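You operate a simulated robot arm through the tools that you are given. There is no shell and no other tool. Be economical: measure what you need, move in short steps, check, and stop when the job is done.

You run a simulated two-armed robot. Do the job below in one go: nothing can be reset, and whatever is moved stays where it is left.

JOB
Drain the weigher into the tray under the chute, then stop it and let its air off.
Fine: press drain once and wait till the buckets are empty; stop button in, bucket air valve shut, vent button held till the air lamp is out.

Only the result counts: the job must be done as asked and must still hold three seconds after the hand-in. Knocking over, shifting, dropping, spilling or breaking anything else fails it.

ROBOT AND FRAMES
Two 7-joint arms with two-finger parallel grippers on one trunk, on a base that drives. Base frame: it is fixed to the floor where the robot stands at the start and does not move with it; the origin is under the middle of the robot, x ahead of it, y to its left, z up; the surface under the hand at the start is at about z = 750. Lengths are in mm, angles in degrees, forces in N, time in s.
The left shoulder is at the start at [28, 174, 1411], the right one opposite. With the tool pointing down near the work surface each hand reaches from about 100 to 480 mm from the robot's upright axis, wherever it stands, measured 20 degrees to its own side. Places, roughly: bucket air valve lever [400, 100, 900]; bucket vent button [400, 0, 900]; medium tray (19x16x7 cm) [400, 300, 800]; weigher check key [700, -100, 1100]; weigher clear key [700, -200, 1100]; weigher down key [600, 0, 1200]; weigher drain key [700, -100, 1200]; weigher dump key [600, 0, 1100]; weigher feed key [600, 0, 1100]; weigher next key [600, 0, 1100]; weigher reset key [700, -200, 1200]; weigher screen [700, 0, 1300]; weigher stop button [600, -100, 1000]; weigher up key [600, 0, 1200]; weigher zero key [700, -100, 1100]. Payload 3.6 kg a hand.
The tool frame of a hand sits at the grasp point between the pads (the TCP): z along the fingers, y along the line on which they close. The tips reach 30 mm beyond it. The gripper opens to 110 mm. The fingers are 20 mm wide and 10 mm thick; the gripper's body (48 by 112 mm) begins 55 mm behind the TCP.
Orientation is that of the tool frame in the base frame, as a unit quaternion [x, y, z, w]. With the fingers straight down and closing along the base's y, the tool's x points along the base's -x, its y along +y and its z along -z.

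CONTROLS
- The arms move only by the tool step_arm. It takes "left_rows", "right_rows" or both (then of equal length, played together; a hand with none holds still); each is a list of rows, each a list of 2 entries, a list of its own where there are three numbers: the shift along the tool's x, y, z in units of 30 mm (1.0 is 30 mm), then the turn, a rotation vector about the tool's x, y, z in units of 8 degrees (1.0 is 8 degrees). In form: [[[dx, dy, dz], [wx, wy, wz]], ...]. A call has 1 to 10 rows; each row shifts and turns the commanded pose from where the row before left it, along the tool's axes as they then stand. "left_fingers" and "right_fingers" are, for a hand that has rows, the gripper command, from -1 (shut) to 1 (fully open), values between in proportion, set as the call begins (left out, the last holds). A call with a number of a shift or a turn outside -1 to 1 is refused whole. Each row takes 0.2 s and may step no farther than 50 mm and 8.6 degrees from the row before; otherwise, or with a gripper value out of range, the whole call is refused. A pose out of reach is approached as far as the arm can. The call stops where the force on the tool passes 80 N (or 10 N more than at its start, if that is more) or the arm is blocked; 0.2 s more then pass. The fingers move at their own pace (about 153 mm/s each) and stop on an object; they squeeze with about 36 N. The grip force told is the motor's: it shows also when the fingers shut on nothing. Time passes only in rows, and 0.2 s behind the last, so rows that do not move let the fingers close. The reply holds the time, the measured pose of the TCP, the force on the tool along the base axes, the opening and the grip force, in the units named above and with some noise, with the torque about the TCP (base axes, N m) and any sound that the robot's microphone picked up.
- Cameras (640 x 400 px; columns grow to the right, rows downward): "scene" is now at [100.7, -4, 1574.1]; the picture's right is [-0.03, -1.00, -0.00], its down [-0.68, 0.02, -0.74] and it looks along [0.74, -0.02, -0.68] (base axes); focal length 258 px, centre (320, 200). "left" rides on the left gripper at [72, -17, -104] in its tool frame; the picture's right is [0.23, 0.97, 0.00], its down [-0.76, 0.18, -0.62] and it looks along [-0.61, 0.14, 0.78] (tool axes); focal length 222 px, centre (320, 200). "right" rides on the right gripper at [73, 17, -103] in its tool frame; the picture's right is [-0.23, 0.97, 0.00], its down [-0.76, -0.18, -0.62] and it looks along [-0.61, -0.14, 0.78] (tool axes); focal length 222 px, centre (320, 200). There is no depth. A picture from a camera that has moved, and an enlarged one, comes with that camera's place and axes in the base frame and with its lens.
- camera(camera): a new picture of that camera. It takes no simulated time.
- move_column(by): slides the trunk up (or, below 0, down) by that many mm; the arms and the scene camera ride with it, the base frame stays. It gives what a move gives, with no picture.
- drive_base(legs): drives the robot by 1 to 6 legs, each [ahead, left, turn to the left] in mm, mm and degrees, along the robot's own axes; the way and the turn of a leg run together, so that a leg with both is an arc; at most 1500 mm and 180 degrees a leg. The arms and the cameras ride along, it lands a little off, and it stops where it bumps. It gives what a move gives.
- head_to(pan, tilt): turns the head with the scene camera to pan (to the left, within 86 degrees either way) and tilt (down, from -29 to 69), counted from straight ahead of the robot. It gives what a move gives.
- zoom(camera, box): a new picture of the part [left, top, right, bottom] of that camera's present view, enlarged. It takes no simulated time.
- sign_off(): hands the job in; it is judged then, once.

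Work in short steps. Places have to be worked out from the pictures, the camera data and where the tool is seen: move nearer, look again, correct. Check each grasp and each placing, and mend what went wrong. You have 120 turns and 100 pictures in all, those below and enlarged ones among them. Open the grippers and draw the arms clear of the work before you hand the job in, unless the task says otherwise; then end with one line.

The tools are called as name(argument=value, ...) on one line, values as JSON. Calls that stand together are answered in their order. step_arm: Moves the arms, as the interface text tells. Its arguments: {"type":"object","properties":{"left_rows":{"type":"array","items":{"type":"array"}},"left_fingers":{"type":"number"},"right_rows":{"type":"array","items":{"type":"array"}},"right_fingers":{"type":"number"}},"required":[]} The other tools are called the same way: move_column (by) slides the trunk up or down; drive_base (legs) drives the base; head_to (pan, tilt) turns the head that bears the scene camera; camera (camera) takes a picture; zoom (camera, box) takes an enlarged picture of a part of a camera's view; sign_off () hands the job in.

At the start:

```text
time_s: 0.0
left_tcp_pos: [337.8, 87.6, 1361.8]
left_tool_rot: [-0.001, 1.0, 0.0, 0.0]
left_force: [0.4, -1.0, 1.0]
left_wrist_torque: [-0.01, 0.01, 0.01]
left_grip_width: 109.9
left_finger_force: 0.0
right_tcp_pos: [351.3, -212.8, 1338.4]
right_tool_rot: [0.0, 1.0, 0.001, -0.001]
right_force: [0.4, 0.1, -1.1]
right_wrist_torque: [0.01, 0.01, 0.02]
right_grip_width: 110.1
right_finger_force: 0.0
trunk travel left (down, up): [-525.0, 238.0]
robot x, y, heading: [-0.2, 2.8, 0.1]
head pan, tilt: [-1.9, 42.6]
```

scene: 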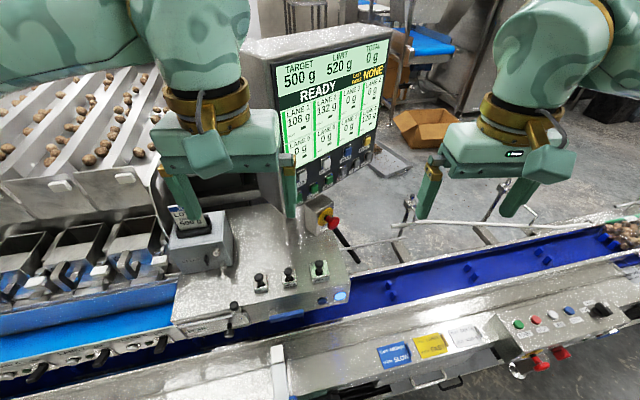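
right: 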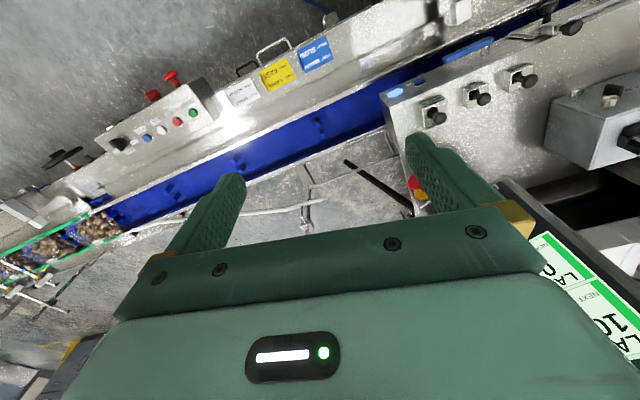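
left: 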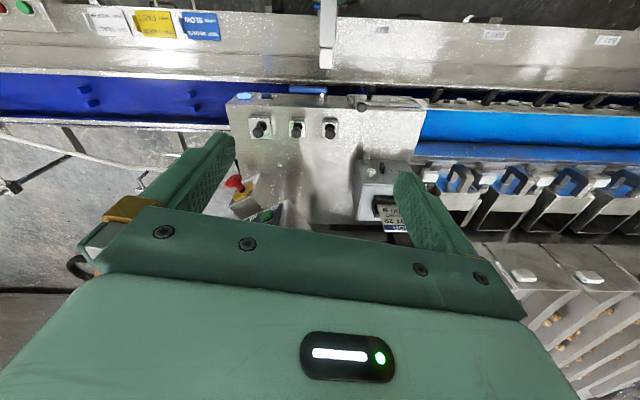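

The screen and keys sit ahead, with the arms partly in the way. I'll zoom on the screen/key area and on the chute/valve area.

zoom(camera="scene", box=[240, 30, 440, 230])

zoom(camera="scene", box=[150, 180, 390, 400])

zoom(camera="left", box=[200, 60, 460, 240])

```text
2.00 times, centred on (340, 130) of scene
camera zoom: at [100.7, -4.0, 1574.1], right [-0.03, -1.0, 0.0], down [-0.68, 0.02, -0.74], along [0.74, -0.02, -0.68], focal length 517 px, centre (280, 340)
```

zoom: 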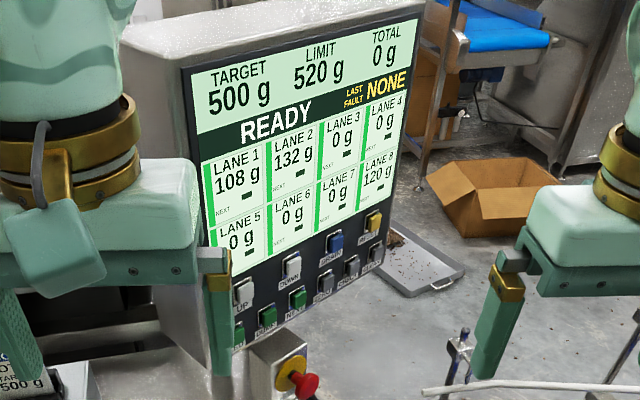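

```text
1.82 times, centred on (270, 290) of scene
camera zoom: at [100.7, -4.0, 1574.1], right [-0.03, -1.0, 0.0], down [-0.68, 0.02, -0.74], along [0.74, -0.02, -0.68], focal length 470 px, centre (411, 36)
```

zoom: 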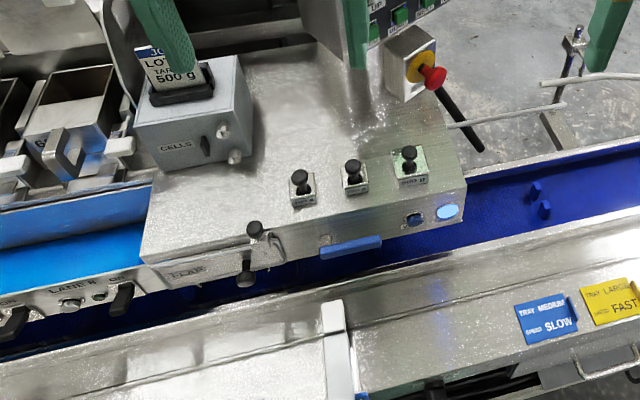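

```text
2.22 times, centred on (330, 150) of left
camera zoom: at [265.8, 70.1, 1466.1], right [-0.23, 0.97, 0.0], down [0.76, 0.18, 0.62], along [0.61, 0.14, -0.78], focal length 494 px, centre (298, 311)
```

zoom: 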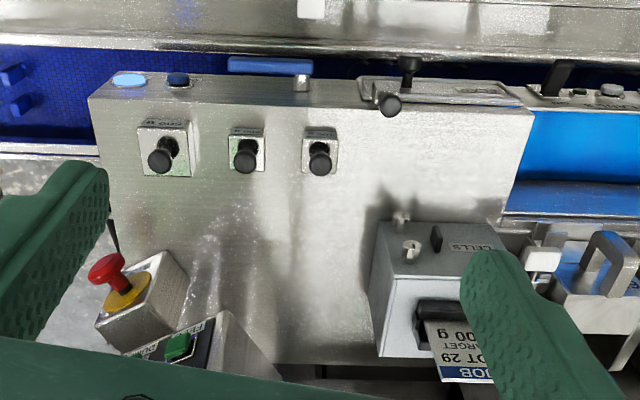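

The lit air lamp, vent button and blue valve lever are on the near edge of the plate. I still need to find the chute and tray, so I'll pan the head left and down.

head_to(pan=40, tilt=50)

camera(camera="scene")

head_to(pan=0, tilt=65)

camera(camera="scene")

```text
time_s: 1.1
left_tcp_pos: [338.5, 87.4, 1363.0]
left_tool_rot: [-0.001, 1.0, 0.001, 0.0]
left_force: [0.3, 0.4, 0.1]
left_wrist_torque: [0.04, 0.02, 0.03]
left_grip_width: 110.3
left_finger_force: 0.1
right_tcp_pos: [351.9, -213.5, 1339.2]
right_tool_rot: [0.0, 1.0, 0.001, -0.001]
right_force: [-0.1, -0.4, 0.4]
right_wrist_torque: [-0.02, -0.01, -0.03]
right_grip_width: 109.9
right_finger_force: 0.1
trunk travel left (down, up): [-525.0, 238.0]
robot x, y, heading: [-3.0, 0.3, -0.2]
head pan, tilt: [40.0, 50.0]
```

```text
93 pictures are left
camera scene: at [76.6, 48.2, 1563.8], right [0.64, -0.77, 0.0], down [-0.59, -0.49, -0.64], along [0.49, 0.41, -0.77], focal length 258 px, centre (320, 200)
```

scene: 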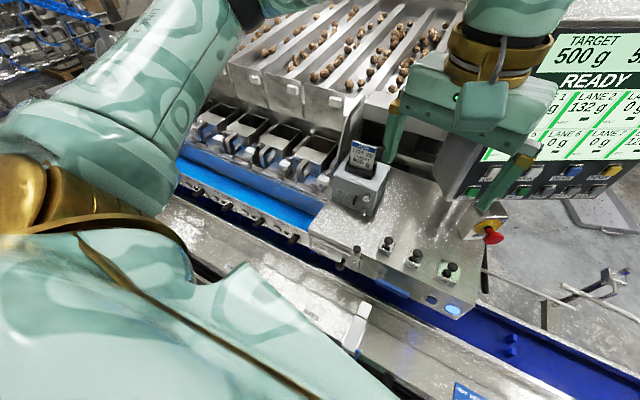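

```text
time_s: 2.2
left_tcp_pos: [338.2, 86.5, 1363.0]
left_tool_rot: [0.0, 1.0, 0.0, 0.001]
left_force: [-0.2, 0.0, -0.6]
left_wrist_torque: [-0.02, 0.01, -0.02]
left_grip_width: 109.8
left_finger_force: 0.0
right_tcp_pos: [351.7, -214.1, 1337.3]
right_tool_rot: [0.001, 1.0, 0.0, -0.001]
right_force: [0.4, 0.1, -0.5]
right_wrist_torque: [0.0, 0.0, 0.0]
right_grip_width: 109.9
right_finger_force: 0.0
trunk travel left (down, up): [-525.0, 238.0]
robot x, y, heading: [-2.7, -2.4, 0.1]
head pan, tilt: [0.0, 65.0]
```

```text
92 pictures are left
camera scene: at [78.3, -1.1, 1545.6], right [0.0, -1.0, 0.0], down [-0.91, 0.0, -0.42], along [0.42, 0.0, -0.91], focal length 258 px, centre (320, 200)
```

scene: 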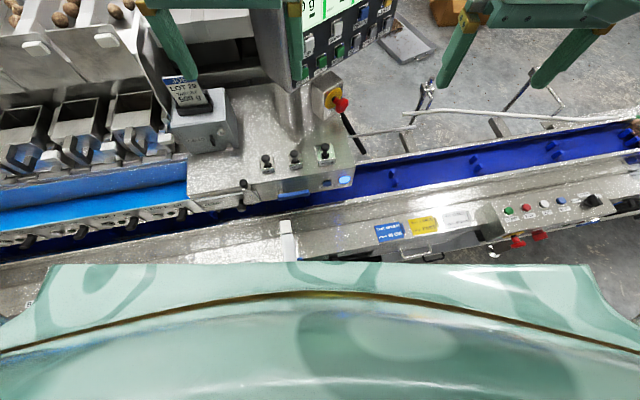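

The tray is likely hidden beneath the light-blue trough. I'll move the left hand to its left and back, so that its camera sees that area and the scene camera gets a clearer view.

step_arm(left_rows=[[[0.4, 1, 0], [0, 0, 0]], [[0.4, 1, 0], [0, 0, 0]], [[0.4, 1, 0], [0, 0, 0]], [[0.4, 1, 0], [0, 0, 0]], [[0.4, 1, 0], [0, 0, 0]], [[0.4, 1, 0], [0, 0, 0]], [[0.4, 1, 0], [0, 0, 0]], [[0.4, 1, 0], [0, 0, 0]]], right_rows=[[[0, -1, 0], [0, 0, 0]], [[0, -1, 0], [0, 0, 0]], [[0, -1, 0], [0, 0, 0]], [[0, 0, 0], [0, 0, 0]], [[0, 0, 0], [0, 0, 0]], [[0, 0, 0], [0, 0, 0]], [[0, 0, 0], [0, 0, 0]], [[0, 0, 0], [0, 0, 0]]])

head_to(pan=10, tilt=42)

camera(camera="scene")

camera(camera="left")

```text
time_s: 4.0
left_tcp_pos: [238.2, 325.5, 1361.6]
left_tool_rot: [0.0, 1.0, -0.001, 0.002]
left_force: [-0.2, -0.3, -0.1]
left_wrist_torque: [0.01, -0.02, -0.02]
left_grip_width: 109.9
left_finger_force: 0.0
right_tcp_pos: [349.8, -303.4, 1338.0]
right_tool_rot: [0.0, 1.0, 0.0, 0.0]
right_force: [0.4, -0.6, 0.8]
right_wrist_torque: [-0.01, 0.0, -0.02]
right_grip_width: 109.8
right_finger_force: 0.0
trunk travel left (down, up): [-525.0, 238.0]
robot x, y, heading: [3.7, -0.5, -0.2]
head pan, tilt: [0.0, 65.0]
```

```text
time_s: 4.8
left_tcp_pos: [241.1, 325.7, 1361.2]
left_tool_rot: [-0.002, 1.0, 0.0, 0.0]
left_force: [-0.5, 0.4, -0.3]
left_wrist_torque: [-0.01, 0.02, 0.01]
left_grip_width: 110.4
left_finger_force: 0.1
right_tcp_pos: [351.5, -304.5, 1336.2]
right_tool_rot: [0.0, 1.0, 0.001, -0.001]
right_force: [0.5, 0.2, -0.1]
right_wrist_torque: [0.01, -0.01, -0.01]
right_grip_width: 109.9
right_finger_force: 0.0
trunk travel left (down, up): [-525.0, 238.0]
robot x, y, heading: [-0.1, 1.8, 0.1]
head pan, tilt: [10.0, 42.0]
```

```text
91 pictures are left
camera scene: at [99.8, 13.3, 1574.9], right [0.17, -0.98, 0.0], down [-0.66, -0.12, -0.74], along [0.73, 0.13, -0.67], focal length 258 px, centre (320, 200)
```

scene: 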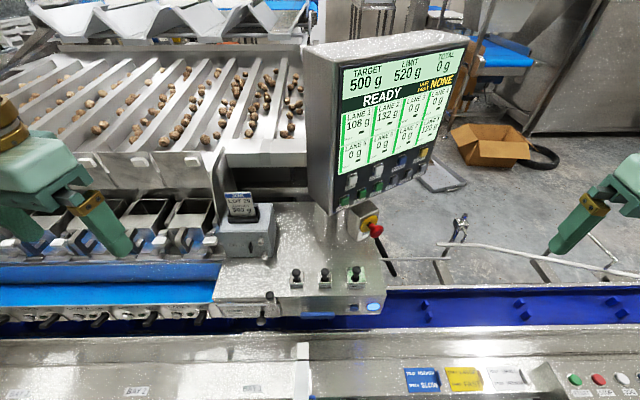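

```text
90 pictures are left
camera left: at [169.0, 308.0, 1464.8], right [-0.23, 0.97, 0.0], down [0.76, 0.18, 0.62], along [0.61, 0.14, -0.78], focal length 222 px, centre (320, 200)
```

left: 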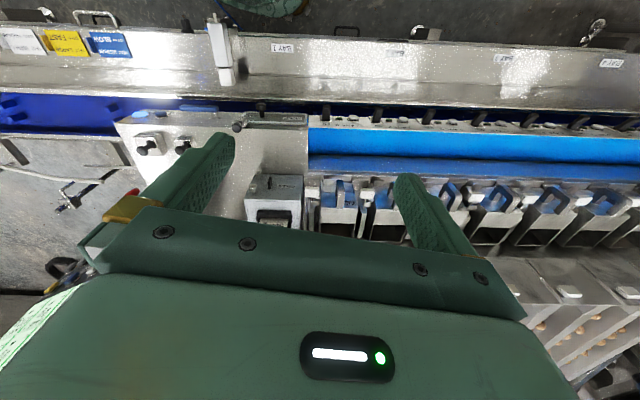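

Zooming on the trough, levers and bay labels.

zoom(camera="scene", box=[0, 180, 220, 400])

zoom(camera="scene", box=[200, 180, 420, 400])

zoom(camera="left", box=[220, 60, 640, 240])

zoom(camera="scene", box=[330, 30, 470, 250])

```text
1.82 times, centred on (110, 290) of scene
camera zoom: at [99.8, 13.3, 1574.9], right [0.17, -0.98, 0.0], down [-0.66, -0.12, -0.74], along [0.73, 0.13, -0.67], focal length 470 px, centre (702, 36)
```

zoom: 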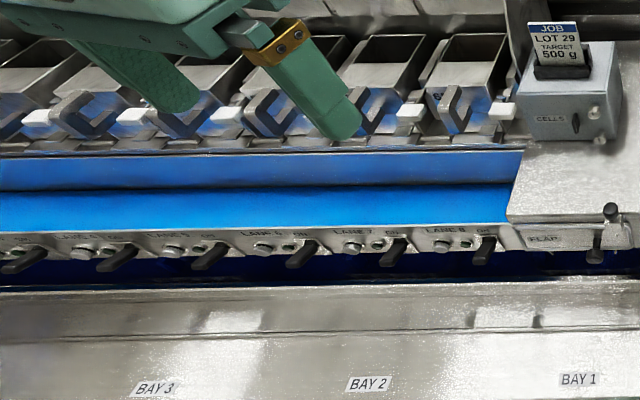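

```text
1.82 times, centred on (310, 290) of scene
camera zoom: at [99.8, 13.3, 1574.9], right [0.17, -0.98, 0.0], down [-0.66, -0.12, -0.74], along [0.73, 0.13, -0.67], focal length 470 px, centre (338, 36)
```

zoom: 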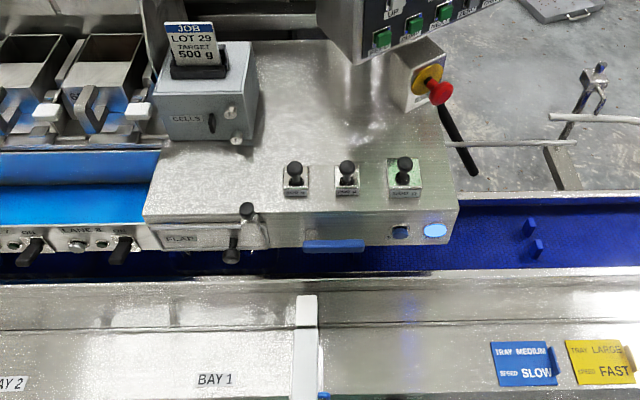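

```text
1.52 times, centred on (430, 150) of left
camera zoom: at [169.0, 308.0, 1464.8], right [-0.23, 0.97, 0.0], down [0.76, 0.18, 0.62], along [0.61, 0.14, -0.78], focal length 338 px, centre (152, 276)
```

zoom: 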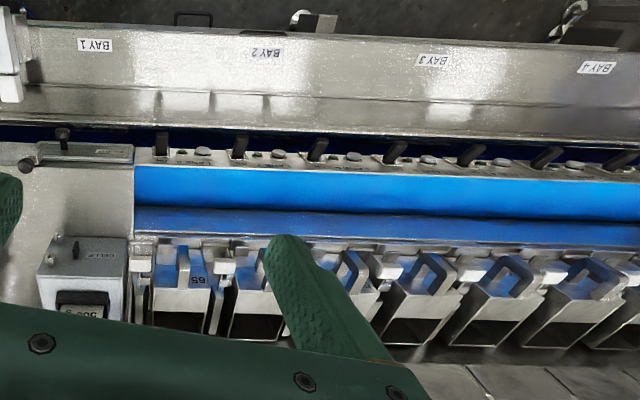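

```text
1.82 times, centred on (400, 140) of scene
camera zoom: at [99.8, 13.3, 1574.9], right [0.17, -0.98, 0.0], down [-0.66, -0.12, -0.74], along [0.73, 0.13, -0.67], focal length 470 px, centre (174, 309)
```

zoom: 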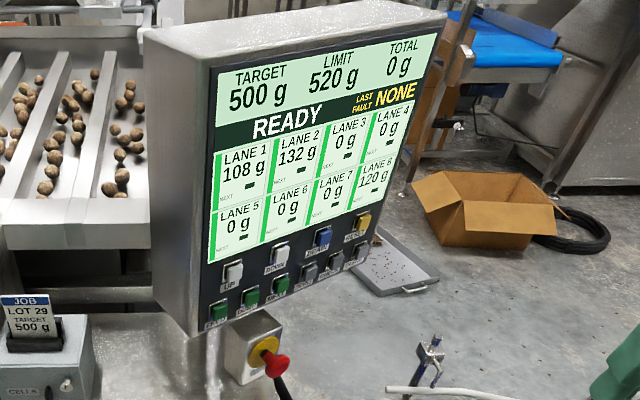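

The air lamp works out at about [427,-65,935]. To see what stands under the chute, I'll turn the right hand to look left along the conveyor and lower it somewhat.

step_arm(right_rows=[[[0, 0, 1], [0, 0, -1]], [[0, 0, 1], [0, 0, -1]], [[0, 0, 1], [0, 0, -1]], [[0, 0, 1], [0, 0, -1]], [[0, 0, 1], [0, 0, -1]], [[0, 0, 1], [0, 0, -1]], [[0, 0, 0.5], [0, 0, -1]], [[0, 0, 0.5], [0, 0, -1]], [[0, 0, 0], [0, 0, -1]], [[0, 0, 0], [0, 0, -1]]])

camera(camera="right")

```text
time_s: 7.0
left_tcp_pos: [240.4, 325.8, 1360.8]
left_tool_rot: [0.0, 1.0, -0.001, 0.0]
left_force: [-1.1, -0.2, 0.2]
left_wrist_torque: [0.0, -0.01, -0.04]
left_grip_width: 110.1
left_finger_force: 0.1
right_tcp_pos: [284.2, -189.4, 1079.7]
right_tool_rot: [-0.643, 0.766, 0.0, 0.0]
right_force: [0.1, 0.3, 0.7]
right_wrist_torque: [-0.01, 0.01, 0.0]
right_grip_width: 110.1
right_finger_force: 0.1
right hand out of reach, approached as far as the arm can: row 3, 4, 5, 6, 7, 8, 9, 10
trunk travel left (down, up): [-525.0, 238.0]
robot x, y, heading: [-2.0, 3.8, -0.1]
head pan, tilt: [10.0, 42.0]
```

```text
85 pictures are left
camera right: at [254.4, -257.6, 1182.9], right [-0.92, 0.39, 0.0], down [0.31, 0.72, 0.62], along [0.25, 0.57, -0.78], focal length 222 px, centre (320, 200)
```

right: 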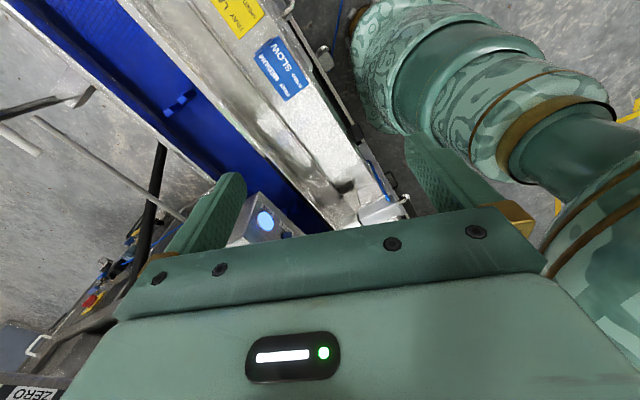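

The reach falls short at this height. I'll raise the right hand, then lower the trunk so the shoulders are level with the work.

step_arm(right_rows=[[[0, 0, -1], [0, 0, 0]], [[0, 0, -1], [0, 0, 0]], [[0, 0, -1], [0, 0, 0]], [[0, 0, -1], [0, 0, 0]], [[0, 0, -1], [0, 0, 0]], [[0, 0, -1], [0, 0, 0]], [[0, 0, -0.5], [0, 0, 0]], [[0, 0, 0], [0, 0, 0]]])

move_column(by=-250)

camera(camera="scene")

```text
time_s: 8.8
left_tcp_pos: [239.6, 324.7, 1361.7]
left_tool_rot: [-0.001, 1.0, 0.0, 0.0]
left_force: [-0.3, -0.5, 0.5]
left_wrist_torque: [0.04, 0.03, -0.03]
left_grip_width: 109.9
left_finger_force: 0.1
right_tcp_pos: [256.1, -160.4, 1192.1]
right_tool_rot: [-0.641, 0.768, -0.001, 0.003]
right_force: [-0.4, 1.3, 0.7]
right_wrist_torque: [-0.01, 0.02, -0.02]
right_grip_width: 110.0
right_finger_force: 0.1
right hand out of reach, approached as far as the arm can: row 1, 2, 3, 4, 5, 6, 7
trunk travel left (down, up): [-525.0, 238.0]
robot x, y, heading: [0.0, -0.0, 0.0]
head pan, tilt: [10.0, 42.0]
```

```text
time_s: 11.4
left_tcp_pos: [255.6, 326.7, 1103.7]
left_tool_rot: [-0.001, 1.0, 0.0, -0.023]
left_force: [0.2, 0.5, -0.7]
left_wrist_torque: [-0.03, -0.04, 0.01]
left_grip_width: 110.2
left_finger_force: 0.0
right_tcp_pos: [274.8, -157.0, 909.2]
right_tool_rot: [-0.642, 0.764, 0.046, -0.056]
right_force: [-0.7, -0.5, -0.3]
right_wrist_torque: [0.03, 0.0, -0.02]
right_grip_width: 110.2
right_finger_force: 0.0
trunk travel left (down, up): [-275.0, 488.0]
robot x, y, heading: [0.1, -2.0, 0.2]
head pan, tilt: [10.0, 42.0]
```

```text
84 pictures are left
camera scene: at [169.1, 13.6, 1322.3], right [0.17, -0.98, 0.0], down [-0.66, -0.12, -0.74], along [0.73, 0.13, -0.67], focal length 258 px, centre (320, 200)
```

scene: 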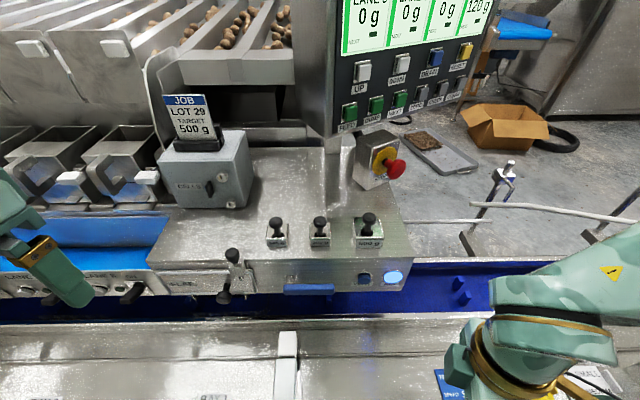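

The right hand is low over the ledge, so I'll raise it while undoing the yaw, and raise the left hand as well. Then I can drop the trunk further and look under the chute with the head camera.

step_arm(right_rows=[[[0, 0, -1], [0, 0, 1]], [[0, 0, -1], [0, 0, 1]], [[0, 0, -1], [0, 0, 1]], [[0, 0, -1], [0, 0, 1]], [[0, 0, -1], [0, 0, 1]], [[0, 0, -1], [0, 0, 1]], [[0, 0, -1], [0, 0, 1]], [[0, 0, -1], [0, 0, 1]], [[0, 0, -0.5], [0, 0, 1]], [[0, 0, 0], [0, 0, 1]]], left_rows=[[[0, 0, -1], [0, 0, 0]], [[0, 0, -1], [0, 0, 0]], [[0, 0, -1], [0, 0, 0]], [[0, 0, -1], [0, 0, 0]], [[0, 0, -1], [0, 0, 0]], [[0, 0, -1], [0, 0, 0]], [[0, 0, -1], [0, 0, 0]], [[0, 0, 0], [0, 0, 0]], [[0, 0, 0], [0, 0, 0]], [[0, 0, 0], [0, 0, 0]]])

camera(camera="scene")

```text
time_s: 13.6
left_tcp_pos: [259.0, 256.1, 1278.4]
left_tool_rot: [-0.001, 1.0, 0.0, -0.023]
left_force: [0.3, -0.1, 0.9]
left_wrist_torque: [0.02, -0.01, -0.03]
left_grip_width: 110.0
left_finger_force: 0.2
left hand out of reach, approached as far as the arm can: row 1, 2, 3, 4, 5, 6, 7
right_tcp_pos: [311.0, -156.5, 1149.3]
right_tool_rot: [0.001, 0.997, -0.002, -0.072]
right_force: [0.0, 0.2, -0.6]
right_wrist_torque: [-0.03, 0.0, -0.02]
right_grip_width: 110.0
right_finger_force: 0.0
right hand out of reach, approached as far as the arm can: row 1
trunk travel left (down, up): [-275.0, 488.0]
robot x, y, heading: [2.3, -1.4, 0.1]
head pan, tilt: [10.0, 42.0]
```

```text
83 pictures are left
camera scene: at [169.8, 13.5, 1322.1], right [0.17, -0.98, 0.0], down [-0.66, -0.12, -0.74], along [0.73, 0.13, -0.67], focal length 258 px, centre (320, 200)
```

scene: 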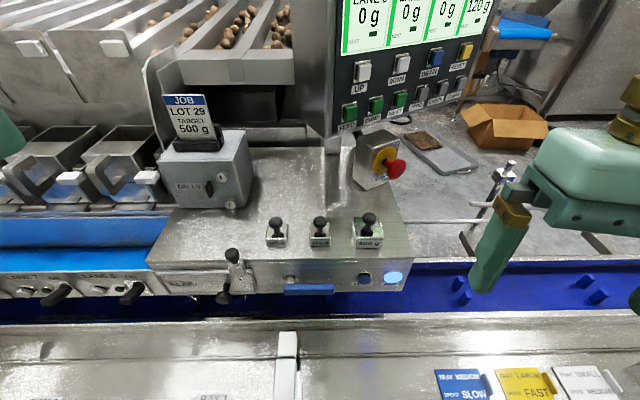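

Both hands are up now. I'll lower the trunk a further 170 mm and look under the chute.

move_column(by=-170)

head_to(pan=25, tilt=35)

camera(camera="scene")

```text
time_s: 15.5
left_tcp_pos: [240.4, 253.2, 1114.7]
left_tool_rot: [0.0, 1.0, 0.002, -0.015]
left_force: [-0.2, 0.0, 0.1]
left_wrist_torque: [-0.01, 0.01, 0.0]
left_grip_width: 109.9
left_finger_force: 0.0
right_tcp_pos: [296.4, -160.9, 983.6]
right_tool_rot: [0.001, 0.998, 0.002, -0.064]
right_force: [0.3, 0.3, -0.3]
right_wrist_torque: [0.03, 0.0, 0.02]
right_grip_width: 110.3
right_finger_force: 0.0
trunk travel left (down, up): [-105.0, 658.0]
robot x, y, heading: [-2.4, -2.4, 0.0]
head pan, tilt: [10.0, 42.0]
```

```text
time_s: 16.3
left_tcp_pos: [240.8, 254.0, 1111.5]
left_tool_rot: [-0.001, 1.0, 0.003, -0.018]
left_force: [-0.1, 0.1, -0.3]
left_wrist_torque: [0.0, 0.04, 0.0]
left_grip_width: 110.0
left_finger_force: 0.0
right_tcp_pos: [296.5, -160.7, 981.5]
right_tool_rot: [-0.001, 0.998, 0.003, -0.065]
right_force: [-0.9, 0.1, -0.1]
right_wrist_torque: [-0.01, -0.03, -0.04]
right_grip_width: 110.2
right_finger_force: 0.1
trunk travel left (down, up): [-105.0, 658.0]
robot x, y, heading: [-3.3, 2.2, 0.2]
head pan, tilt: [25.0, 35.0]
```

```text
82 pictures are left
camera scene: at [242.8, 30.9, 1157.7], right [0.42, -0.91, 0.0], down [-0.51, -0.24, -0.83], along [0.75, 0.35, -0.56], focal length 258 px, centre (320, 200)
```

scene: 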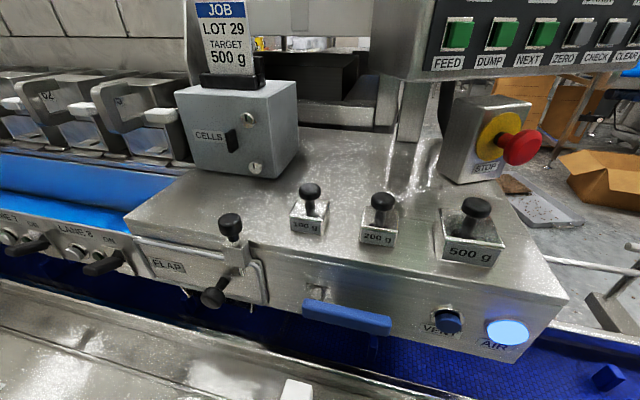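

The knobs on the plate are calibration weights, so I'll keep clear of them. I'll pan further left to look for the tray under the trough.

head_to(pan=50, tilt=50)

camera(camera="scene")

head_to(pan=15, tilt=62)

camera(camera="scene")

```text
time_s: 17.2
left_tcp_pos: [240.4, 253.3, 1111.6]
left_tool_rot: [-0.002, 1.0, 0.001, -0.016]
left_force: [0.3, -0.5, -0.1]
left_wrist_torque: [0.02, -0.02, -0.03]
left_grip_width: 110.0
left_finger_force: 0.0
right_tcp_pos: [296.3, -159.6, 981.6]
right_tool_rot: [-0.001, 0.998, 0.001, -0.066]
right_force: [0.8, 0.0, 1.3]
right_wrist_torque: [0.02, 0.01, 0.0]
right_grip_width: 110.0
right_finger_force: 0.1
trunk travel left (down, up): [-105.0, 658.0]
robot x, y, heading: [0.0, 0.3, 0.2]
head pan, tilt: [50.0, 50.0]
```

```text
81 pictures are left
camera scene: at [212.4, 53.4, 1135.8], right [0.77, -0.64, 0.01], down [-0.48, -0.58, -0.65], along [0.42, 0.5, -0.76], focal length 258 px, centre (320, 200)
```

scene: 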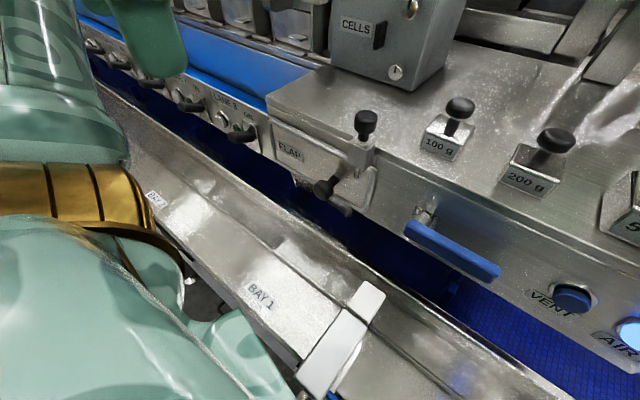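

```text
time_s: 18.2
left_tcp_pos: [241.4, 253.7, 1111.8]
left_tool_rot: [0.0, 1.0, 0.001, -0.016]
left_force: [0.6, -0.4, 0.1]
left_wrist_torque: [0.04, 0.04, 0.01]
left_grip_width: 110.0
left_finger_force: 0.0
right_tcp_pos: [296.3, -159.4, 982.9]
right_tool_rot: [0.0, 0.998, 0.001, -0.065]
right_force: [0.3, 0.7, -1.3]
right_wrist_torque: [-0.03, 0.03, 0.01]
right_grip_width: 109.8
right_finger_force: 0.1
trunk travel left (down, up): [-105.0, 658.0]
robot x, y, heading: [-1.5, -0.7, 0.1]
head pan, tilt: [15.0, 62.0]
```

```text
80 pictures are left
camera scene: at [225.2, 11.1, 1121.4], right [0.26, -0.97, 0.0], down [-0.85, -0.23, -0.48], along [0.47, 0.13, -0.88], focal length 258 px, centre (320, 200)
```

scene: 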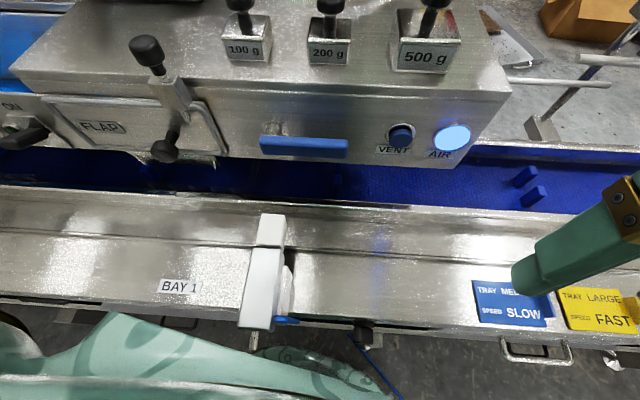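

There's something under the flap; I'll zoom in on the gap.

zoom(camera="scene", box=[0, 90, 260, 220])

camera(camera="left")

```text
2.46 times, centred on (130, 155) of scene
camera zoom: at [225.2, 11.1, 1121.4], right [0.26, -0.97, 0.0], down [-0.85, -0.23, -0.48], along [0.47, 0.13, -0.88], focal length 636 px, centre (788, 311)
```

zoom: 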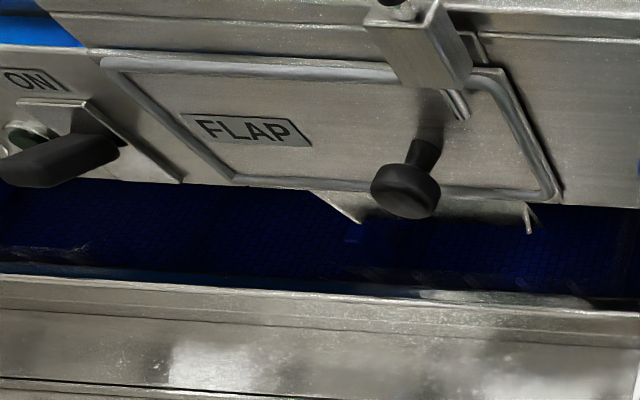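

```text
78 pictures are left
camera left: at [172.5, 235.9, 1218.3], right [-0.23, 0.97, 0.01], down [0.78, 0.18, 0.6], along [0.58, 0.15, -0.8], focal length 222 px, centre (320, 200)
```

left: 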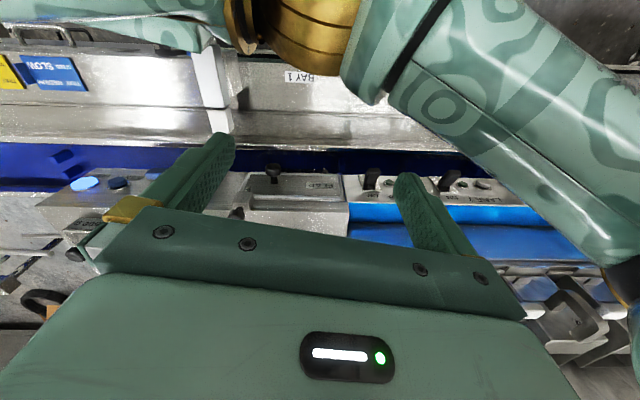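

The ledge is at z≈740 and the chute nozzle hangs below the flap near [400,260,850]. I'll lower and pitch the left hand so its camera looks into the gap.

step_arm(left_rows=[[[-0.3, 0, 1], [0, 0, 0]], [[-0.3, 0, 1], [0, 0, 0]], [[-0.3, 0, 1], [0, 0, 0]], [[-0.3, 0, 1], [0, 0, 0]], [[-0.3, 0, 1], [0, 0, 0]], [[0, 0, 0.5], [0, -1, 0]], [[0, 0, 0], [0, -1, 0]], [[0, 0, 0], [0, -1, 0]], [[0, 0, 0], [0, -1, 0]], [[0, 0, 0], [0, -1, 0]]])

camera(camera="left")

```text
time_s: 20.4
left_tcp_pos: [355.2, 267.1, 1058.0]
left_tool_rot: [-0.001, 0.945, 0.002, 0.328]
left_force: [0.3, -0.2, -0.1]
left_wrist_torque: [0.02, 0.0, 0.01]
left_grip_width: 109.9
left_finger_force: 0.0
left hand out of reach, approached as far as the arm can: row 5, 6, 7, 8, 9, 10
right_tcp_pos: [295.8, -160.2, 984.0]
right_tool_rot: [-0.001, 0.998, 0.002, -0.065]
right_force: [0.9, -1.2, 0.1]
right_wrist_torque: [0.01, 0.07, 0.01]
right_grip_width: 109.7
right_finger_force: 0.0
trunk travel left (down, up): [-105.0, 658.0]
robot x, y, heading: [-0.5, -1.2, 0.2]
head pan, tilt: [15.0, 62.0]
```

```text
77 pictures are left
camera left: at [235.8, 249.1, 1094.1], right [-0.18, 0.97, -0.14], down [0.21, 0.17, 0.96], along [0.96, 0.15, -0.24], focal length 222 px, centre (320, 200)
```

left: 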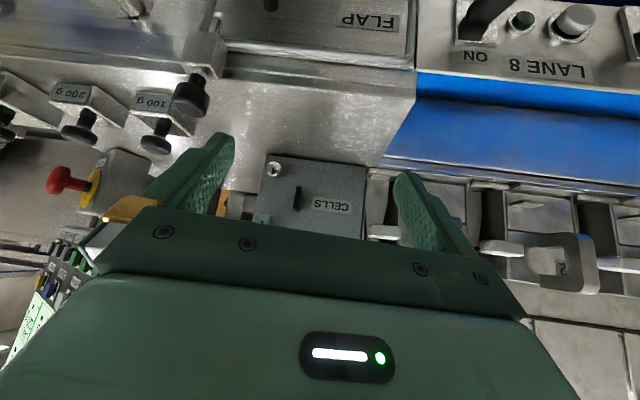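

The arm can't get low enough from this trunk height. Backing the robot straight off and looking in with the head camera is simpler, because the arms withdraw with it.

drive_base(legs=[[-350, 0, 0]])

head_to(pan=25, tilt=32)

camera(camera="scene")

```text
time_s: 21.1
left_tcp_pos: [356.4, 267.0, 1055.8]
left_tool_rot: [-0.001, 0.946, 0.001, 0.325]
left_force: [0.6, -1.0, -0.6]
left_wrist_torque: [0.02, 0.02, 0.01]
left_grip_width: 109.7
left_finger_force: 0.0
right_tcp_pos: [295.2, -160.7, 981.3]
right_tool_rot: [0.001, 0.998, 0.003, -0.067]
right_force: [-0.6, -0.1, -0.6]
right_wrist_torque: [0.02, 0.01, -0.01]
right_grip_width: 109.9
right_finger_force: 0.1
trunk travel left (down, up): [-105.0, 658.0]
robot x, y, heading: [-1.0, -0.6, 0.1]
head pan, tilt: [15.0, 62.0]
stopped in leg 1: the robot was blocked; the commanded pose is now the measured one
```

```text
time_s: 22.0
left_tcp_pos: [356.4, 266.3, 1056.6]
left_tool_rot: [0.0, 0.946, 0.001, 0.325]
left_force: [1.6, 0.8, -0.1]
left_wrist_torque: [0.01, -0.02, 0.0]
left_grip_width: 110.1
left_finger_force: 0.0
right_tcp_pos: [296.5, -160.1, 981.9]
right_tool_rot: [0.0, 0.998, 0.002, -0.067]
right_force: [-0.2, 0.3, -0.8]
right_wrist_torque: [0.0, 0.0, 0.0]
right_grip_width: 110.0
right_finger_force: 0.1
trunk travel left (down, up): [-105.0, 658.0]
robot x, y, heading: [-2.3, -0.6, -0.0]
head pan, tilt: [25.0, 32.0]
```

```text
76 pictures are left
camera scene: at [244.4, 31.9, 1162.0], right [0.42, -0.91, 0.0], down [-0.47, -0.22, -0.85], along [0.77, 0.36, -0.52], focal length 258 px, centre (320, 200)
```

scene: 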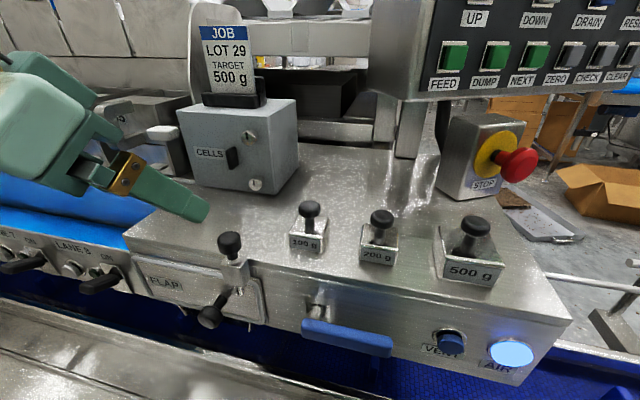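

Reversing is blocked. I'll raise the trunk again, since the hands reach the work surface better with high shoulders, and bring the left hand camera low in front of the gap.

move_column(by=420)

step_arm(left_rows=[[[0.8, 0, 0], [0, 1, 0]], [[0.8, 0, 0], [0, 1, 0]], [[0.6, 0, 0.6], [0, 1, 0]], [[0.5, 0, 0.6], [0, 1, 0]], [[0, 0, 1], [0, 1, 0]], [[0, 0, 1], [0, 0, 0]], [[0, 0, 1], [0, 0, 0]], [[0, 0, 1], [0, 0, 0]], [[0, 0, 1], [0, 0, 0]], [[0, 0, 1], [0, 0, 0]]])

head_to(pan=15, tilt=50)

camera(camera="scene")

```text
refused: 420 is not a number from -400 to 400
```

```text
time_s: 23.7
left_tcp_pos: [333.3, 272.9, 928.3]
left_tool_rot: [0.0, 1.0, 0.001, -0.019]
left_force: [-15.0, 0.0, 32.5]
left_wrist_torque: [1.2, -0.93, -0.45]
left_grip_width: 109.6
left_finger_force: 0.1
left hand out of reach, approached as far as the arm can: row 3, 4, 6, 7, 8
right_tcp_pos: [297.8, -161.9, 983.4]
right_tool_rot: [0.0, 0.998, 0.003, -0.068]
right_force: [0.0, -0.2, 0.1]
right_wrist_torque: [0.0, 0.01, 0.01]
right_grip_width: 109.7
right_finger_force: 0.0
trunk travel left (down, up): [-105.0, 658.0]
robot x, y, heading: [-1.8, -1.3, 0.1]
head pan, tilt: [25.0, 32.0]
stopped in row 8 (left hand): the force on the tool passed its limit at 141 N (the readings are from after the stop); the commanded pose is now the measured one
```

```text
time_s: 24.5
left_tcp_pos: [332.1, 273.1, 928.5]
left_tool_rot: [-0.001, 1.0, 0.001, -0.018]
left_force: [-26.0, 1.9, 77.2]
left_wrist_torque: [1.91, -1.8, -1.17]
left_grip_width: 109.8
left_finger_force: 0.0
right_tcp_pos: [296.8, -160.5, 981.9]
right_tool_rot: [0.0, 0.998, 0.003, -0.067]
right_force: [0.3, -0.3, -0.4]
right_wrist_torque: [-0.02, 0.04, -0.02]
right_grip_width: 109.9
right_finger_force: 0.1
trunk travel left (down, up): [-105.0, 658.0]
robot x, y, heading: [-5.8, 1.7, 0.2]
head pan, tilt: [15.0, 50.0]
```

```text
75 pictures are left
camera scene: at [238.3, 13.3, 1136.6], right [0.26, -0.97, 0.0], down [-0.73, -0.2, -0.65], along [0.63, 0.17, -0.76], focal length 258 px, centre (320, 200)
```

scene: 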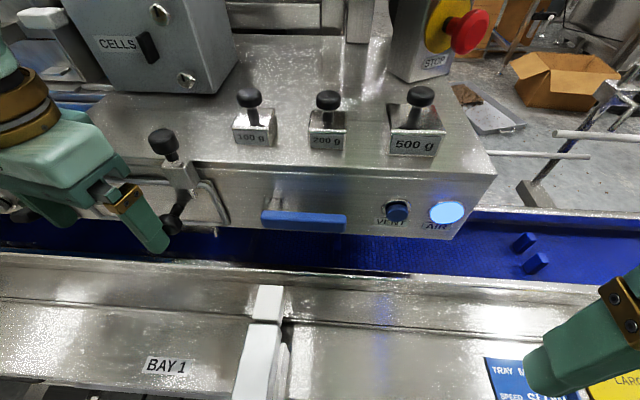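

The column move was refused and the hand then came down onto the front panel at 77 N. I'll lift it straight up now and then check for damage.

step_arm(left_rows=[[[0, 0, -0.5], [0, 0, 0]], [[0, 0, -1], [0, 0, 0]], [[0, 0, -1], [0, 0, 0]]])

camera(camera="left")

camera(camera="scene")

```text
time_s: 25.3
left_tcp_pos: [336.4, 272.5, 1001.9]
left_tool_rot: [0.0, 1.0, 0.002, -0.021]
left_force: [0.0, 1.0, -0.3]
left_wrist_torque: [0.01, -0.05, 0.01]
left_grip_width: 110.3
left_finger_force: 0.0
right_tcp_pos: [297.6, -161.6, 981.8]
right_tool_rot: [-0.001, 0.998, 0.003, -0.067]
right_force: [0.5, 0.1, 0.4]
right_wrist_torque: [-0.02, -0.01, 0.03]
right_grip_width: 110.0
right_finger_force: 0.1
trunk travel left (down, up): [-105.0, 658.0]
robot x, y, heading: [-6.5, 0.8, 0.0]
head pan, tilt: [15.0, 50.0]
```

```text
74 pictures are left
camera left: at [269.0, 255.3, 1107.3], right [-0.23, 0.97, 0.01], down [0.79, 0.18, 0.59], along [0.57, 0.14, -0.81], focal length 222 px, centre (320, 200)
```

left: 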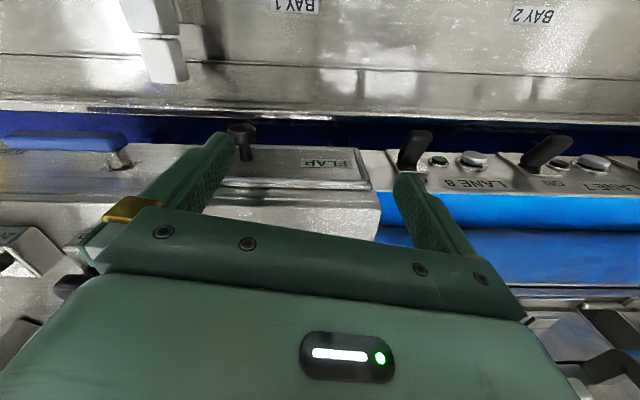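

```text
73 pictures are left
camera scene: at [238.2, 13.4, 1135.4], right [0.26, -0.97, 0.0], down [-0.73, -0.2, -0.65], along [0.63, 0.17, -0.76], focal length 258 px, centre (320, 200)
```

scene: 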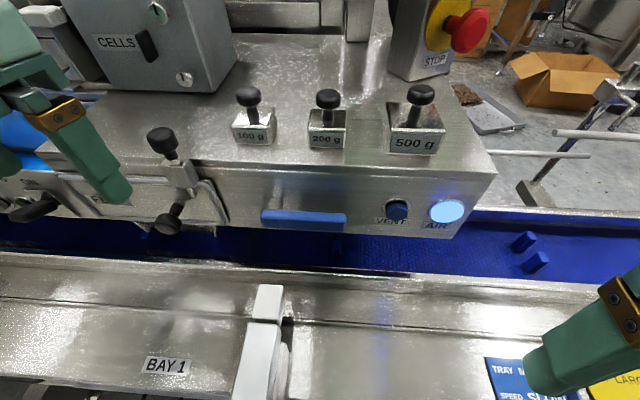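

Nothing looks displaced, but I'll zoom to check the lane levers and flap. The left hand then moves back a little from the panel.

step_arm(left_rows=[[[0.5, 0, -1], [0, 0, 0]], [[1, 0, -0.5], [0, 0, 0]], [[1, 0, 0], [0, 0, 0]], [[1, 0, 0], [0, 0, 0]]])

move_column(by=300)

head_to(pan=30, tilt=50)

camera(camera="scene")

```text
time_s: 26.3
left_tcp_pos: [234.5, 272.3, 1050.8]
left_tool_rot: [0.0, 1.0, 0.001, -0.02]
left_force: [0.6, 0.9, -0.2]
left_wrist_torque: [-0.02, 0.0, 0.0]
left_grip_width: 110.1
left_finger_force: 0.1
right_tcp_pos: [295.9, -161.9, 981.7]
right_tool_rot: [-0.001, 0.998, 0.002, -0.066]
right_force: [-0.2, 0.5, 0.3]
right_wrist_torque: [0.0, -0.01, 0.03]
right_grip_width: 110.1
right_finger_force: 0.0
trunk travel left (down, up): [-105.0, 658.0]
robot x, y, heading: [-3.5, -2.2, 0.2]
head pan, tilt: [15.0, 50.0]
```

```text
time_s: 29.3
left_tcp_pos: [244.3, 276.3, 1346.7]
left_tool_rot: [-0.001, 1.0, -0.002, -0.026]
left_force: [1.0, 0.2, 0.1]
left_wrist_torque: [0.02, 0.01, -0.01]
left_grip_width: 110.0
left_finger_force: 0.0
right_tcp_pos: [308.1, -158.2, 1278.9]
right_tool_rot: [0.0, 0.997, 0.0, -0.074]
right_force: [-1.6, -0.4, -0.2]
right_wrist_torque: [-0.02, 0.0, 0.01]
right_grip_width: 109.8
right_finger_force: 0.0
trunk travel left (down, up): [-405.0, 358.0]
robot x, y, heading: [-1.5, -3.4, 0.1]
head pan, tilt: [15.0, 50.0]
```

```text
time_s: 30.1
left_tcp_pos: [245.1, 276.7, 1344.9]
left_tool_rot: [0.0, 1.0, -0.001, -0.027]
left_force: [0.2, 0.1, 0.6]
left_wrist_torque: [0.03, -0.04, -0.01]
left_grip_width: 109.8
left_finger_force: 0.0
right_tcp_pos: [308.5, -156.4, 1278.8]
right_tool_rot: [0.0, 0.997, -0.001, -0.073]
right_force: [-0.7, -0.3, 0.3]
right_wrist_torque: [0.02, 0.02, 0.01]
right_grip_width: 109.9
right_finger_force: 0.0
trunk travel left (down, up): [-405.0, 358.0]
robot x, y, heading: [-3.2, 0.8, -0.1]
head pan, tilt: [30.0, 50.0]
```

```text
72 pictures are left
camera scene: at [104.2, 37.2, 1443.0], right [0.5, -0.87, 0.0], down [-0.66, -0.38, -0.64], along [0.56, 0.32, -0.77], focal length 258 px, centre (320, 200)
```

scene: 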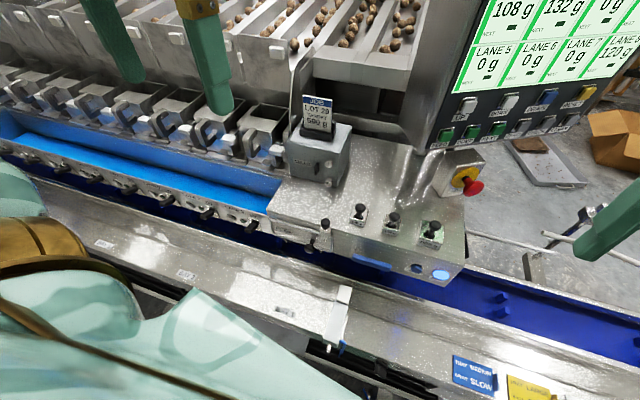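

zoom(camera="scene", box=[160, 170, 360, 290])

```text
3.20 times, centred on (260, 230) of scene
camera zoom: at [104.2, 37.2, 1443.0], right [0.5, -0.87, 0.0], down [-0.66, -0.38, -0.64], along [0.56, 0.32, -0.77], focal length 827 px, centre (512, 104)
```

zoom: 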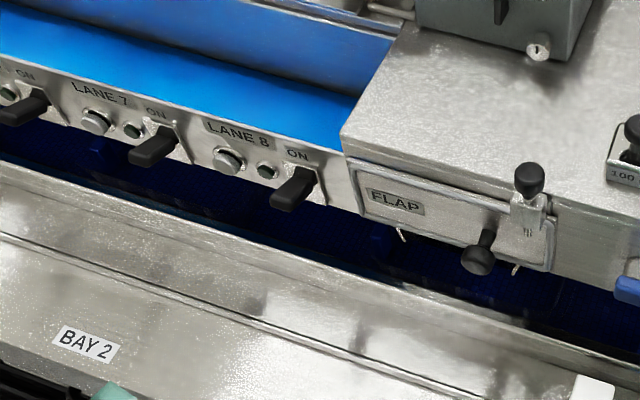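

The levers and flap are unchanged. I'll lower the left hand over the ledge to look into the gap at close range.

step_arm(left_rows=[[[0.5, 0, 1], [0, 0, 0]], [[0.5, 0, 1], [0, 0, 0]], [[0, 0, 1], [0, 0, 0]], [[0, 0, 1], [0, 0, 0]], [[0, 0, 1], [0, 0, 0]], [[0, 0, 1], [0, 0, 0]], [[0, 0, 1], [0, 0, 0]], [[0, 0, 1], [0, 0, 0]], [[0, 0, 1], [0, 0, 0]], [[0, 0, 1], [0, 0, 0]]])

camera(camera="left")

```text
time_s: 32.3
left_tcp_pos: [269.2, 289.7, 1076.8]
left_tool_rot: [-0.001, 1.0, -0.002, -0.027]
left_force: [-0.9, 0.3, -0.1]
left_wrist_torque: [0.02, 0.0, -0.01]
left_grip_width: 110.1
left_finger_force: 0.0
left hand out of reach, approached as far as the arm can: row 4, 5, 6, 7, 8, 9
right_tcp_pos: [306.8, -155.8, 1278.1]
right_tool_rot: [0.0, 0.997, 0.0, -0.073]
right_force: [-0.2, 1.4, -0.3]
right_wrist_torque: [-0.01, 0.01, 0.02]
right_grip_width: 110.0
right_finger_force: 0.0
trunk travel left (down, up): [-405.0, 358.0]
robot x, y, heading: [-0.0, -0.8, 0.1]
head pan, tilt: [30.0, 50.0]
```

```text
70 pictures are left
camera left: at [203.1, 272.7, 1184.0], right [-0.23, 0.97, 0.01], down [0.79, 0.18, 0.58], along [0.56, 0.14, -0.81], focal length 222 px, centre (320, 200)
```

left: 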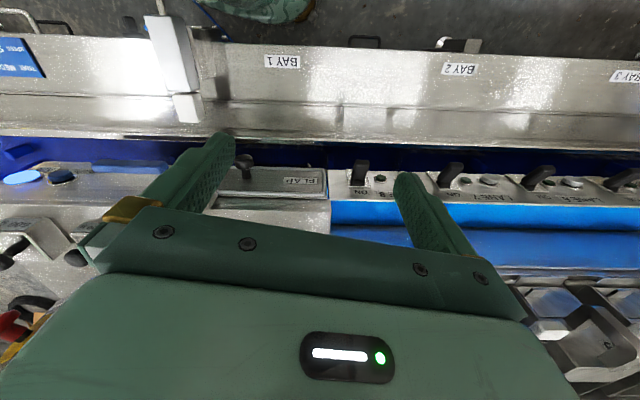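

The arm is limited here too. I'll try reversing a little with the trunk up.

drive_base(legs=[[-200, 0, 0]])

```text
time_s: 33.8
left_tcp_pos: [74.4, 289.0, 1076.1]
left_tool_rot: [-0.001, 1.0, -0.002, -0.027]
left_force: [0.2, 0.0, 0.6]
left_wrist_torque: [0.04, -0.02, 0.02]
left_grip_width: 109.9
left_finger_force: 0.0
right_tcp_pos: [112.1, -158.1, 1279.4]
right_tool_rot: [-0.001, 0.997, 0.0, -0.072]
right_force: [0.3, 1.3, 0.2]
right_wrist_torque: [-0.01, -0.02, 0.01]
right_grip_width: 109.7
right_finger_force: 0.1
trunk travel left (down, up): [-405.0, 358.0]
robot x, y, heading: [-193.3, -3.2, 0.3]
head pan, tilt: [30.0, 50.0]
```

Reversing works with the trunk up. I'll go back and left to face the chute, then lower the trunk and look under it.

drive_base(legs=[[-250, 250, 0]])

move_column(by=-280)

head_to(pan=0, tilt=25)

camera(camera="scene")

```text
time_s: 36.1
left_tcp_pos: [-177.7, 540.0, 1077.1]
left_tool_rot: [-0.003, 1.0, -0.002, -0.027]
left_force: [0.1, 0.5, -0.5]
left_wrist_torque: [-0.02, -0.01, 0.02]
left_grip_width: 110.2
left_finger_force: 0.1
right_tcp_pos: [-137.1, 94.0, 1279.2]
right_tool_rot: [-0.003, 0.997, 0.0, -0.072]
right_force: [0.0, 1.3, -0.6]
right_wrist_torque: [-0.03, -0.03, -0.01]
right_grip_width: 110.0
right_finger_force: 0.1
trunk travel left (down, up): [-405.0, 358.0]
robot x, y, heading: [-451.1, 246.3, 0.5]
head pan, tilt: [30.0, 50.0]
```

```text
time_s: 38.9
left_tcp_pos: [-146.7, 539.9, 737.8]
left_tool_rot: [-0.004, 0.986, -0.002, -0.168]
left_force: [0.0, 0.4, 0.2]
left_wrist_torque: [-0.02, -0.01, 0.02]
left_grip_width: 109.7
left_finger_force: 0.0
right_tcp_pos: [-136.8, 93.9, 998.6]
right_tool_rot: [-0.003, 0.997, 0.0, -0.072]
right_force: [0.4, 0.7, 0.0]
right_wrist_torque: [0.02, -0.01, -0.01]
right_grip_width: 109.9
right_finger_force: 0.1
trunk travel left (down, up): [-125.0, 638.0]
robot x, y, heading: [-447.1, 248.7, 0.8]
head pan, tilt: [30.0, 50.0]
```

```text
time_s: 39.9
left_tcp_pos: [-146.9, 539.9, 737.7]
left_tool_rot: [-0.002, 0.986, -0.002, -0.167]
left_force: [0.3, -0.7, 0.0]
left_wrist_torque: [0.01, 0.0, 0.0]
left_grip_width: 109.9
left_finger_force: 0.0
right_tcp_pos: [-136.8, 94.0, 998.9]
right_tool_rot: [-0.003, 0.997, -0.001, -0.073]
right_force: [-0.2, 0.5, -0.7]
right_wrist_torque: [-0.01, 0.01, -0.01]
right_grip_width: 110.1
right_finger_force: 0.1
trunk travel left (down, up): [-125.0, 638.0]
robot x, y, heading: [-448.1, 250.4, 0.7]
head pan, tilt: [0.0, 25.0]
```

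```text
69 pictures are left
camera scene: at [-187.2, 249.2, 1191.4], right [0.01, -1.0, 0.0], down [-0.42, 0.0, -0.91], along [0.91, 0.01, -0.42], focal length 258 px, centre (320, 200)
```

scene: 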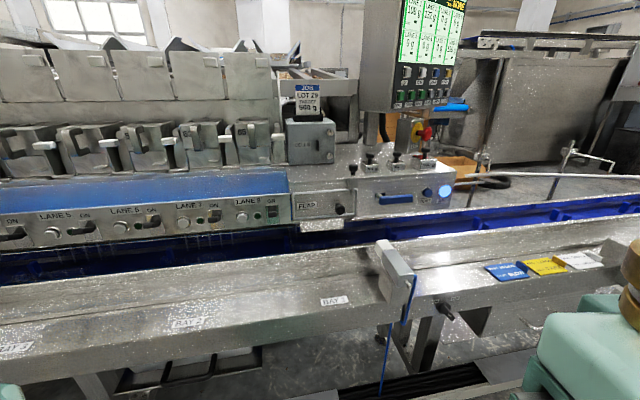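

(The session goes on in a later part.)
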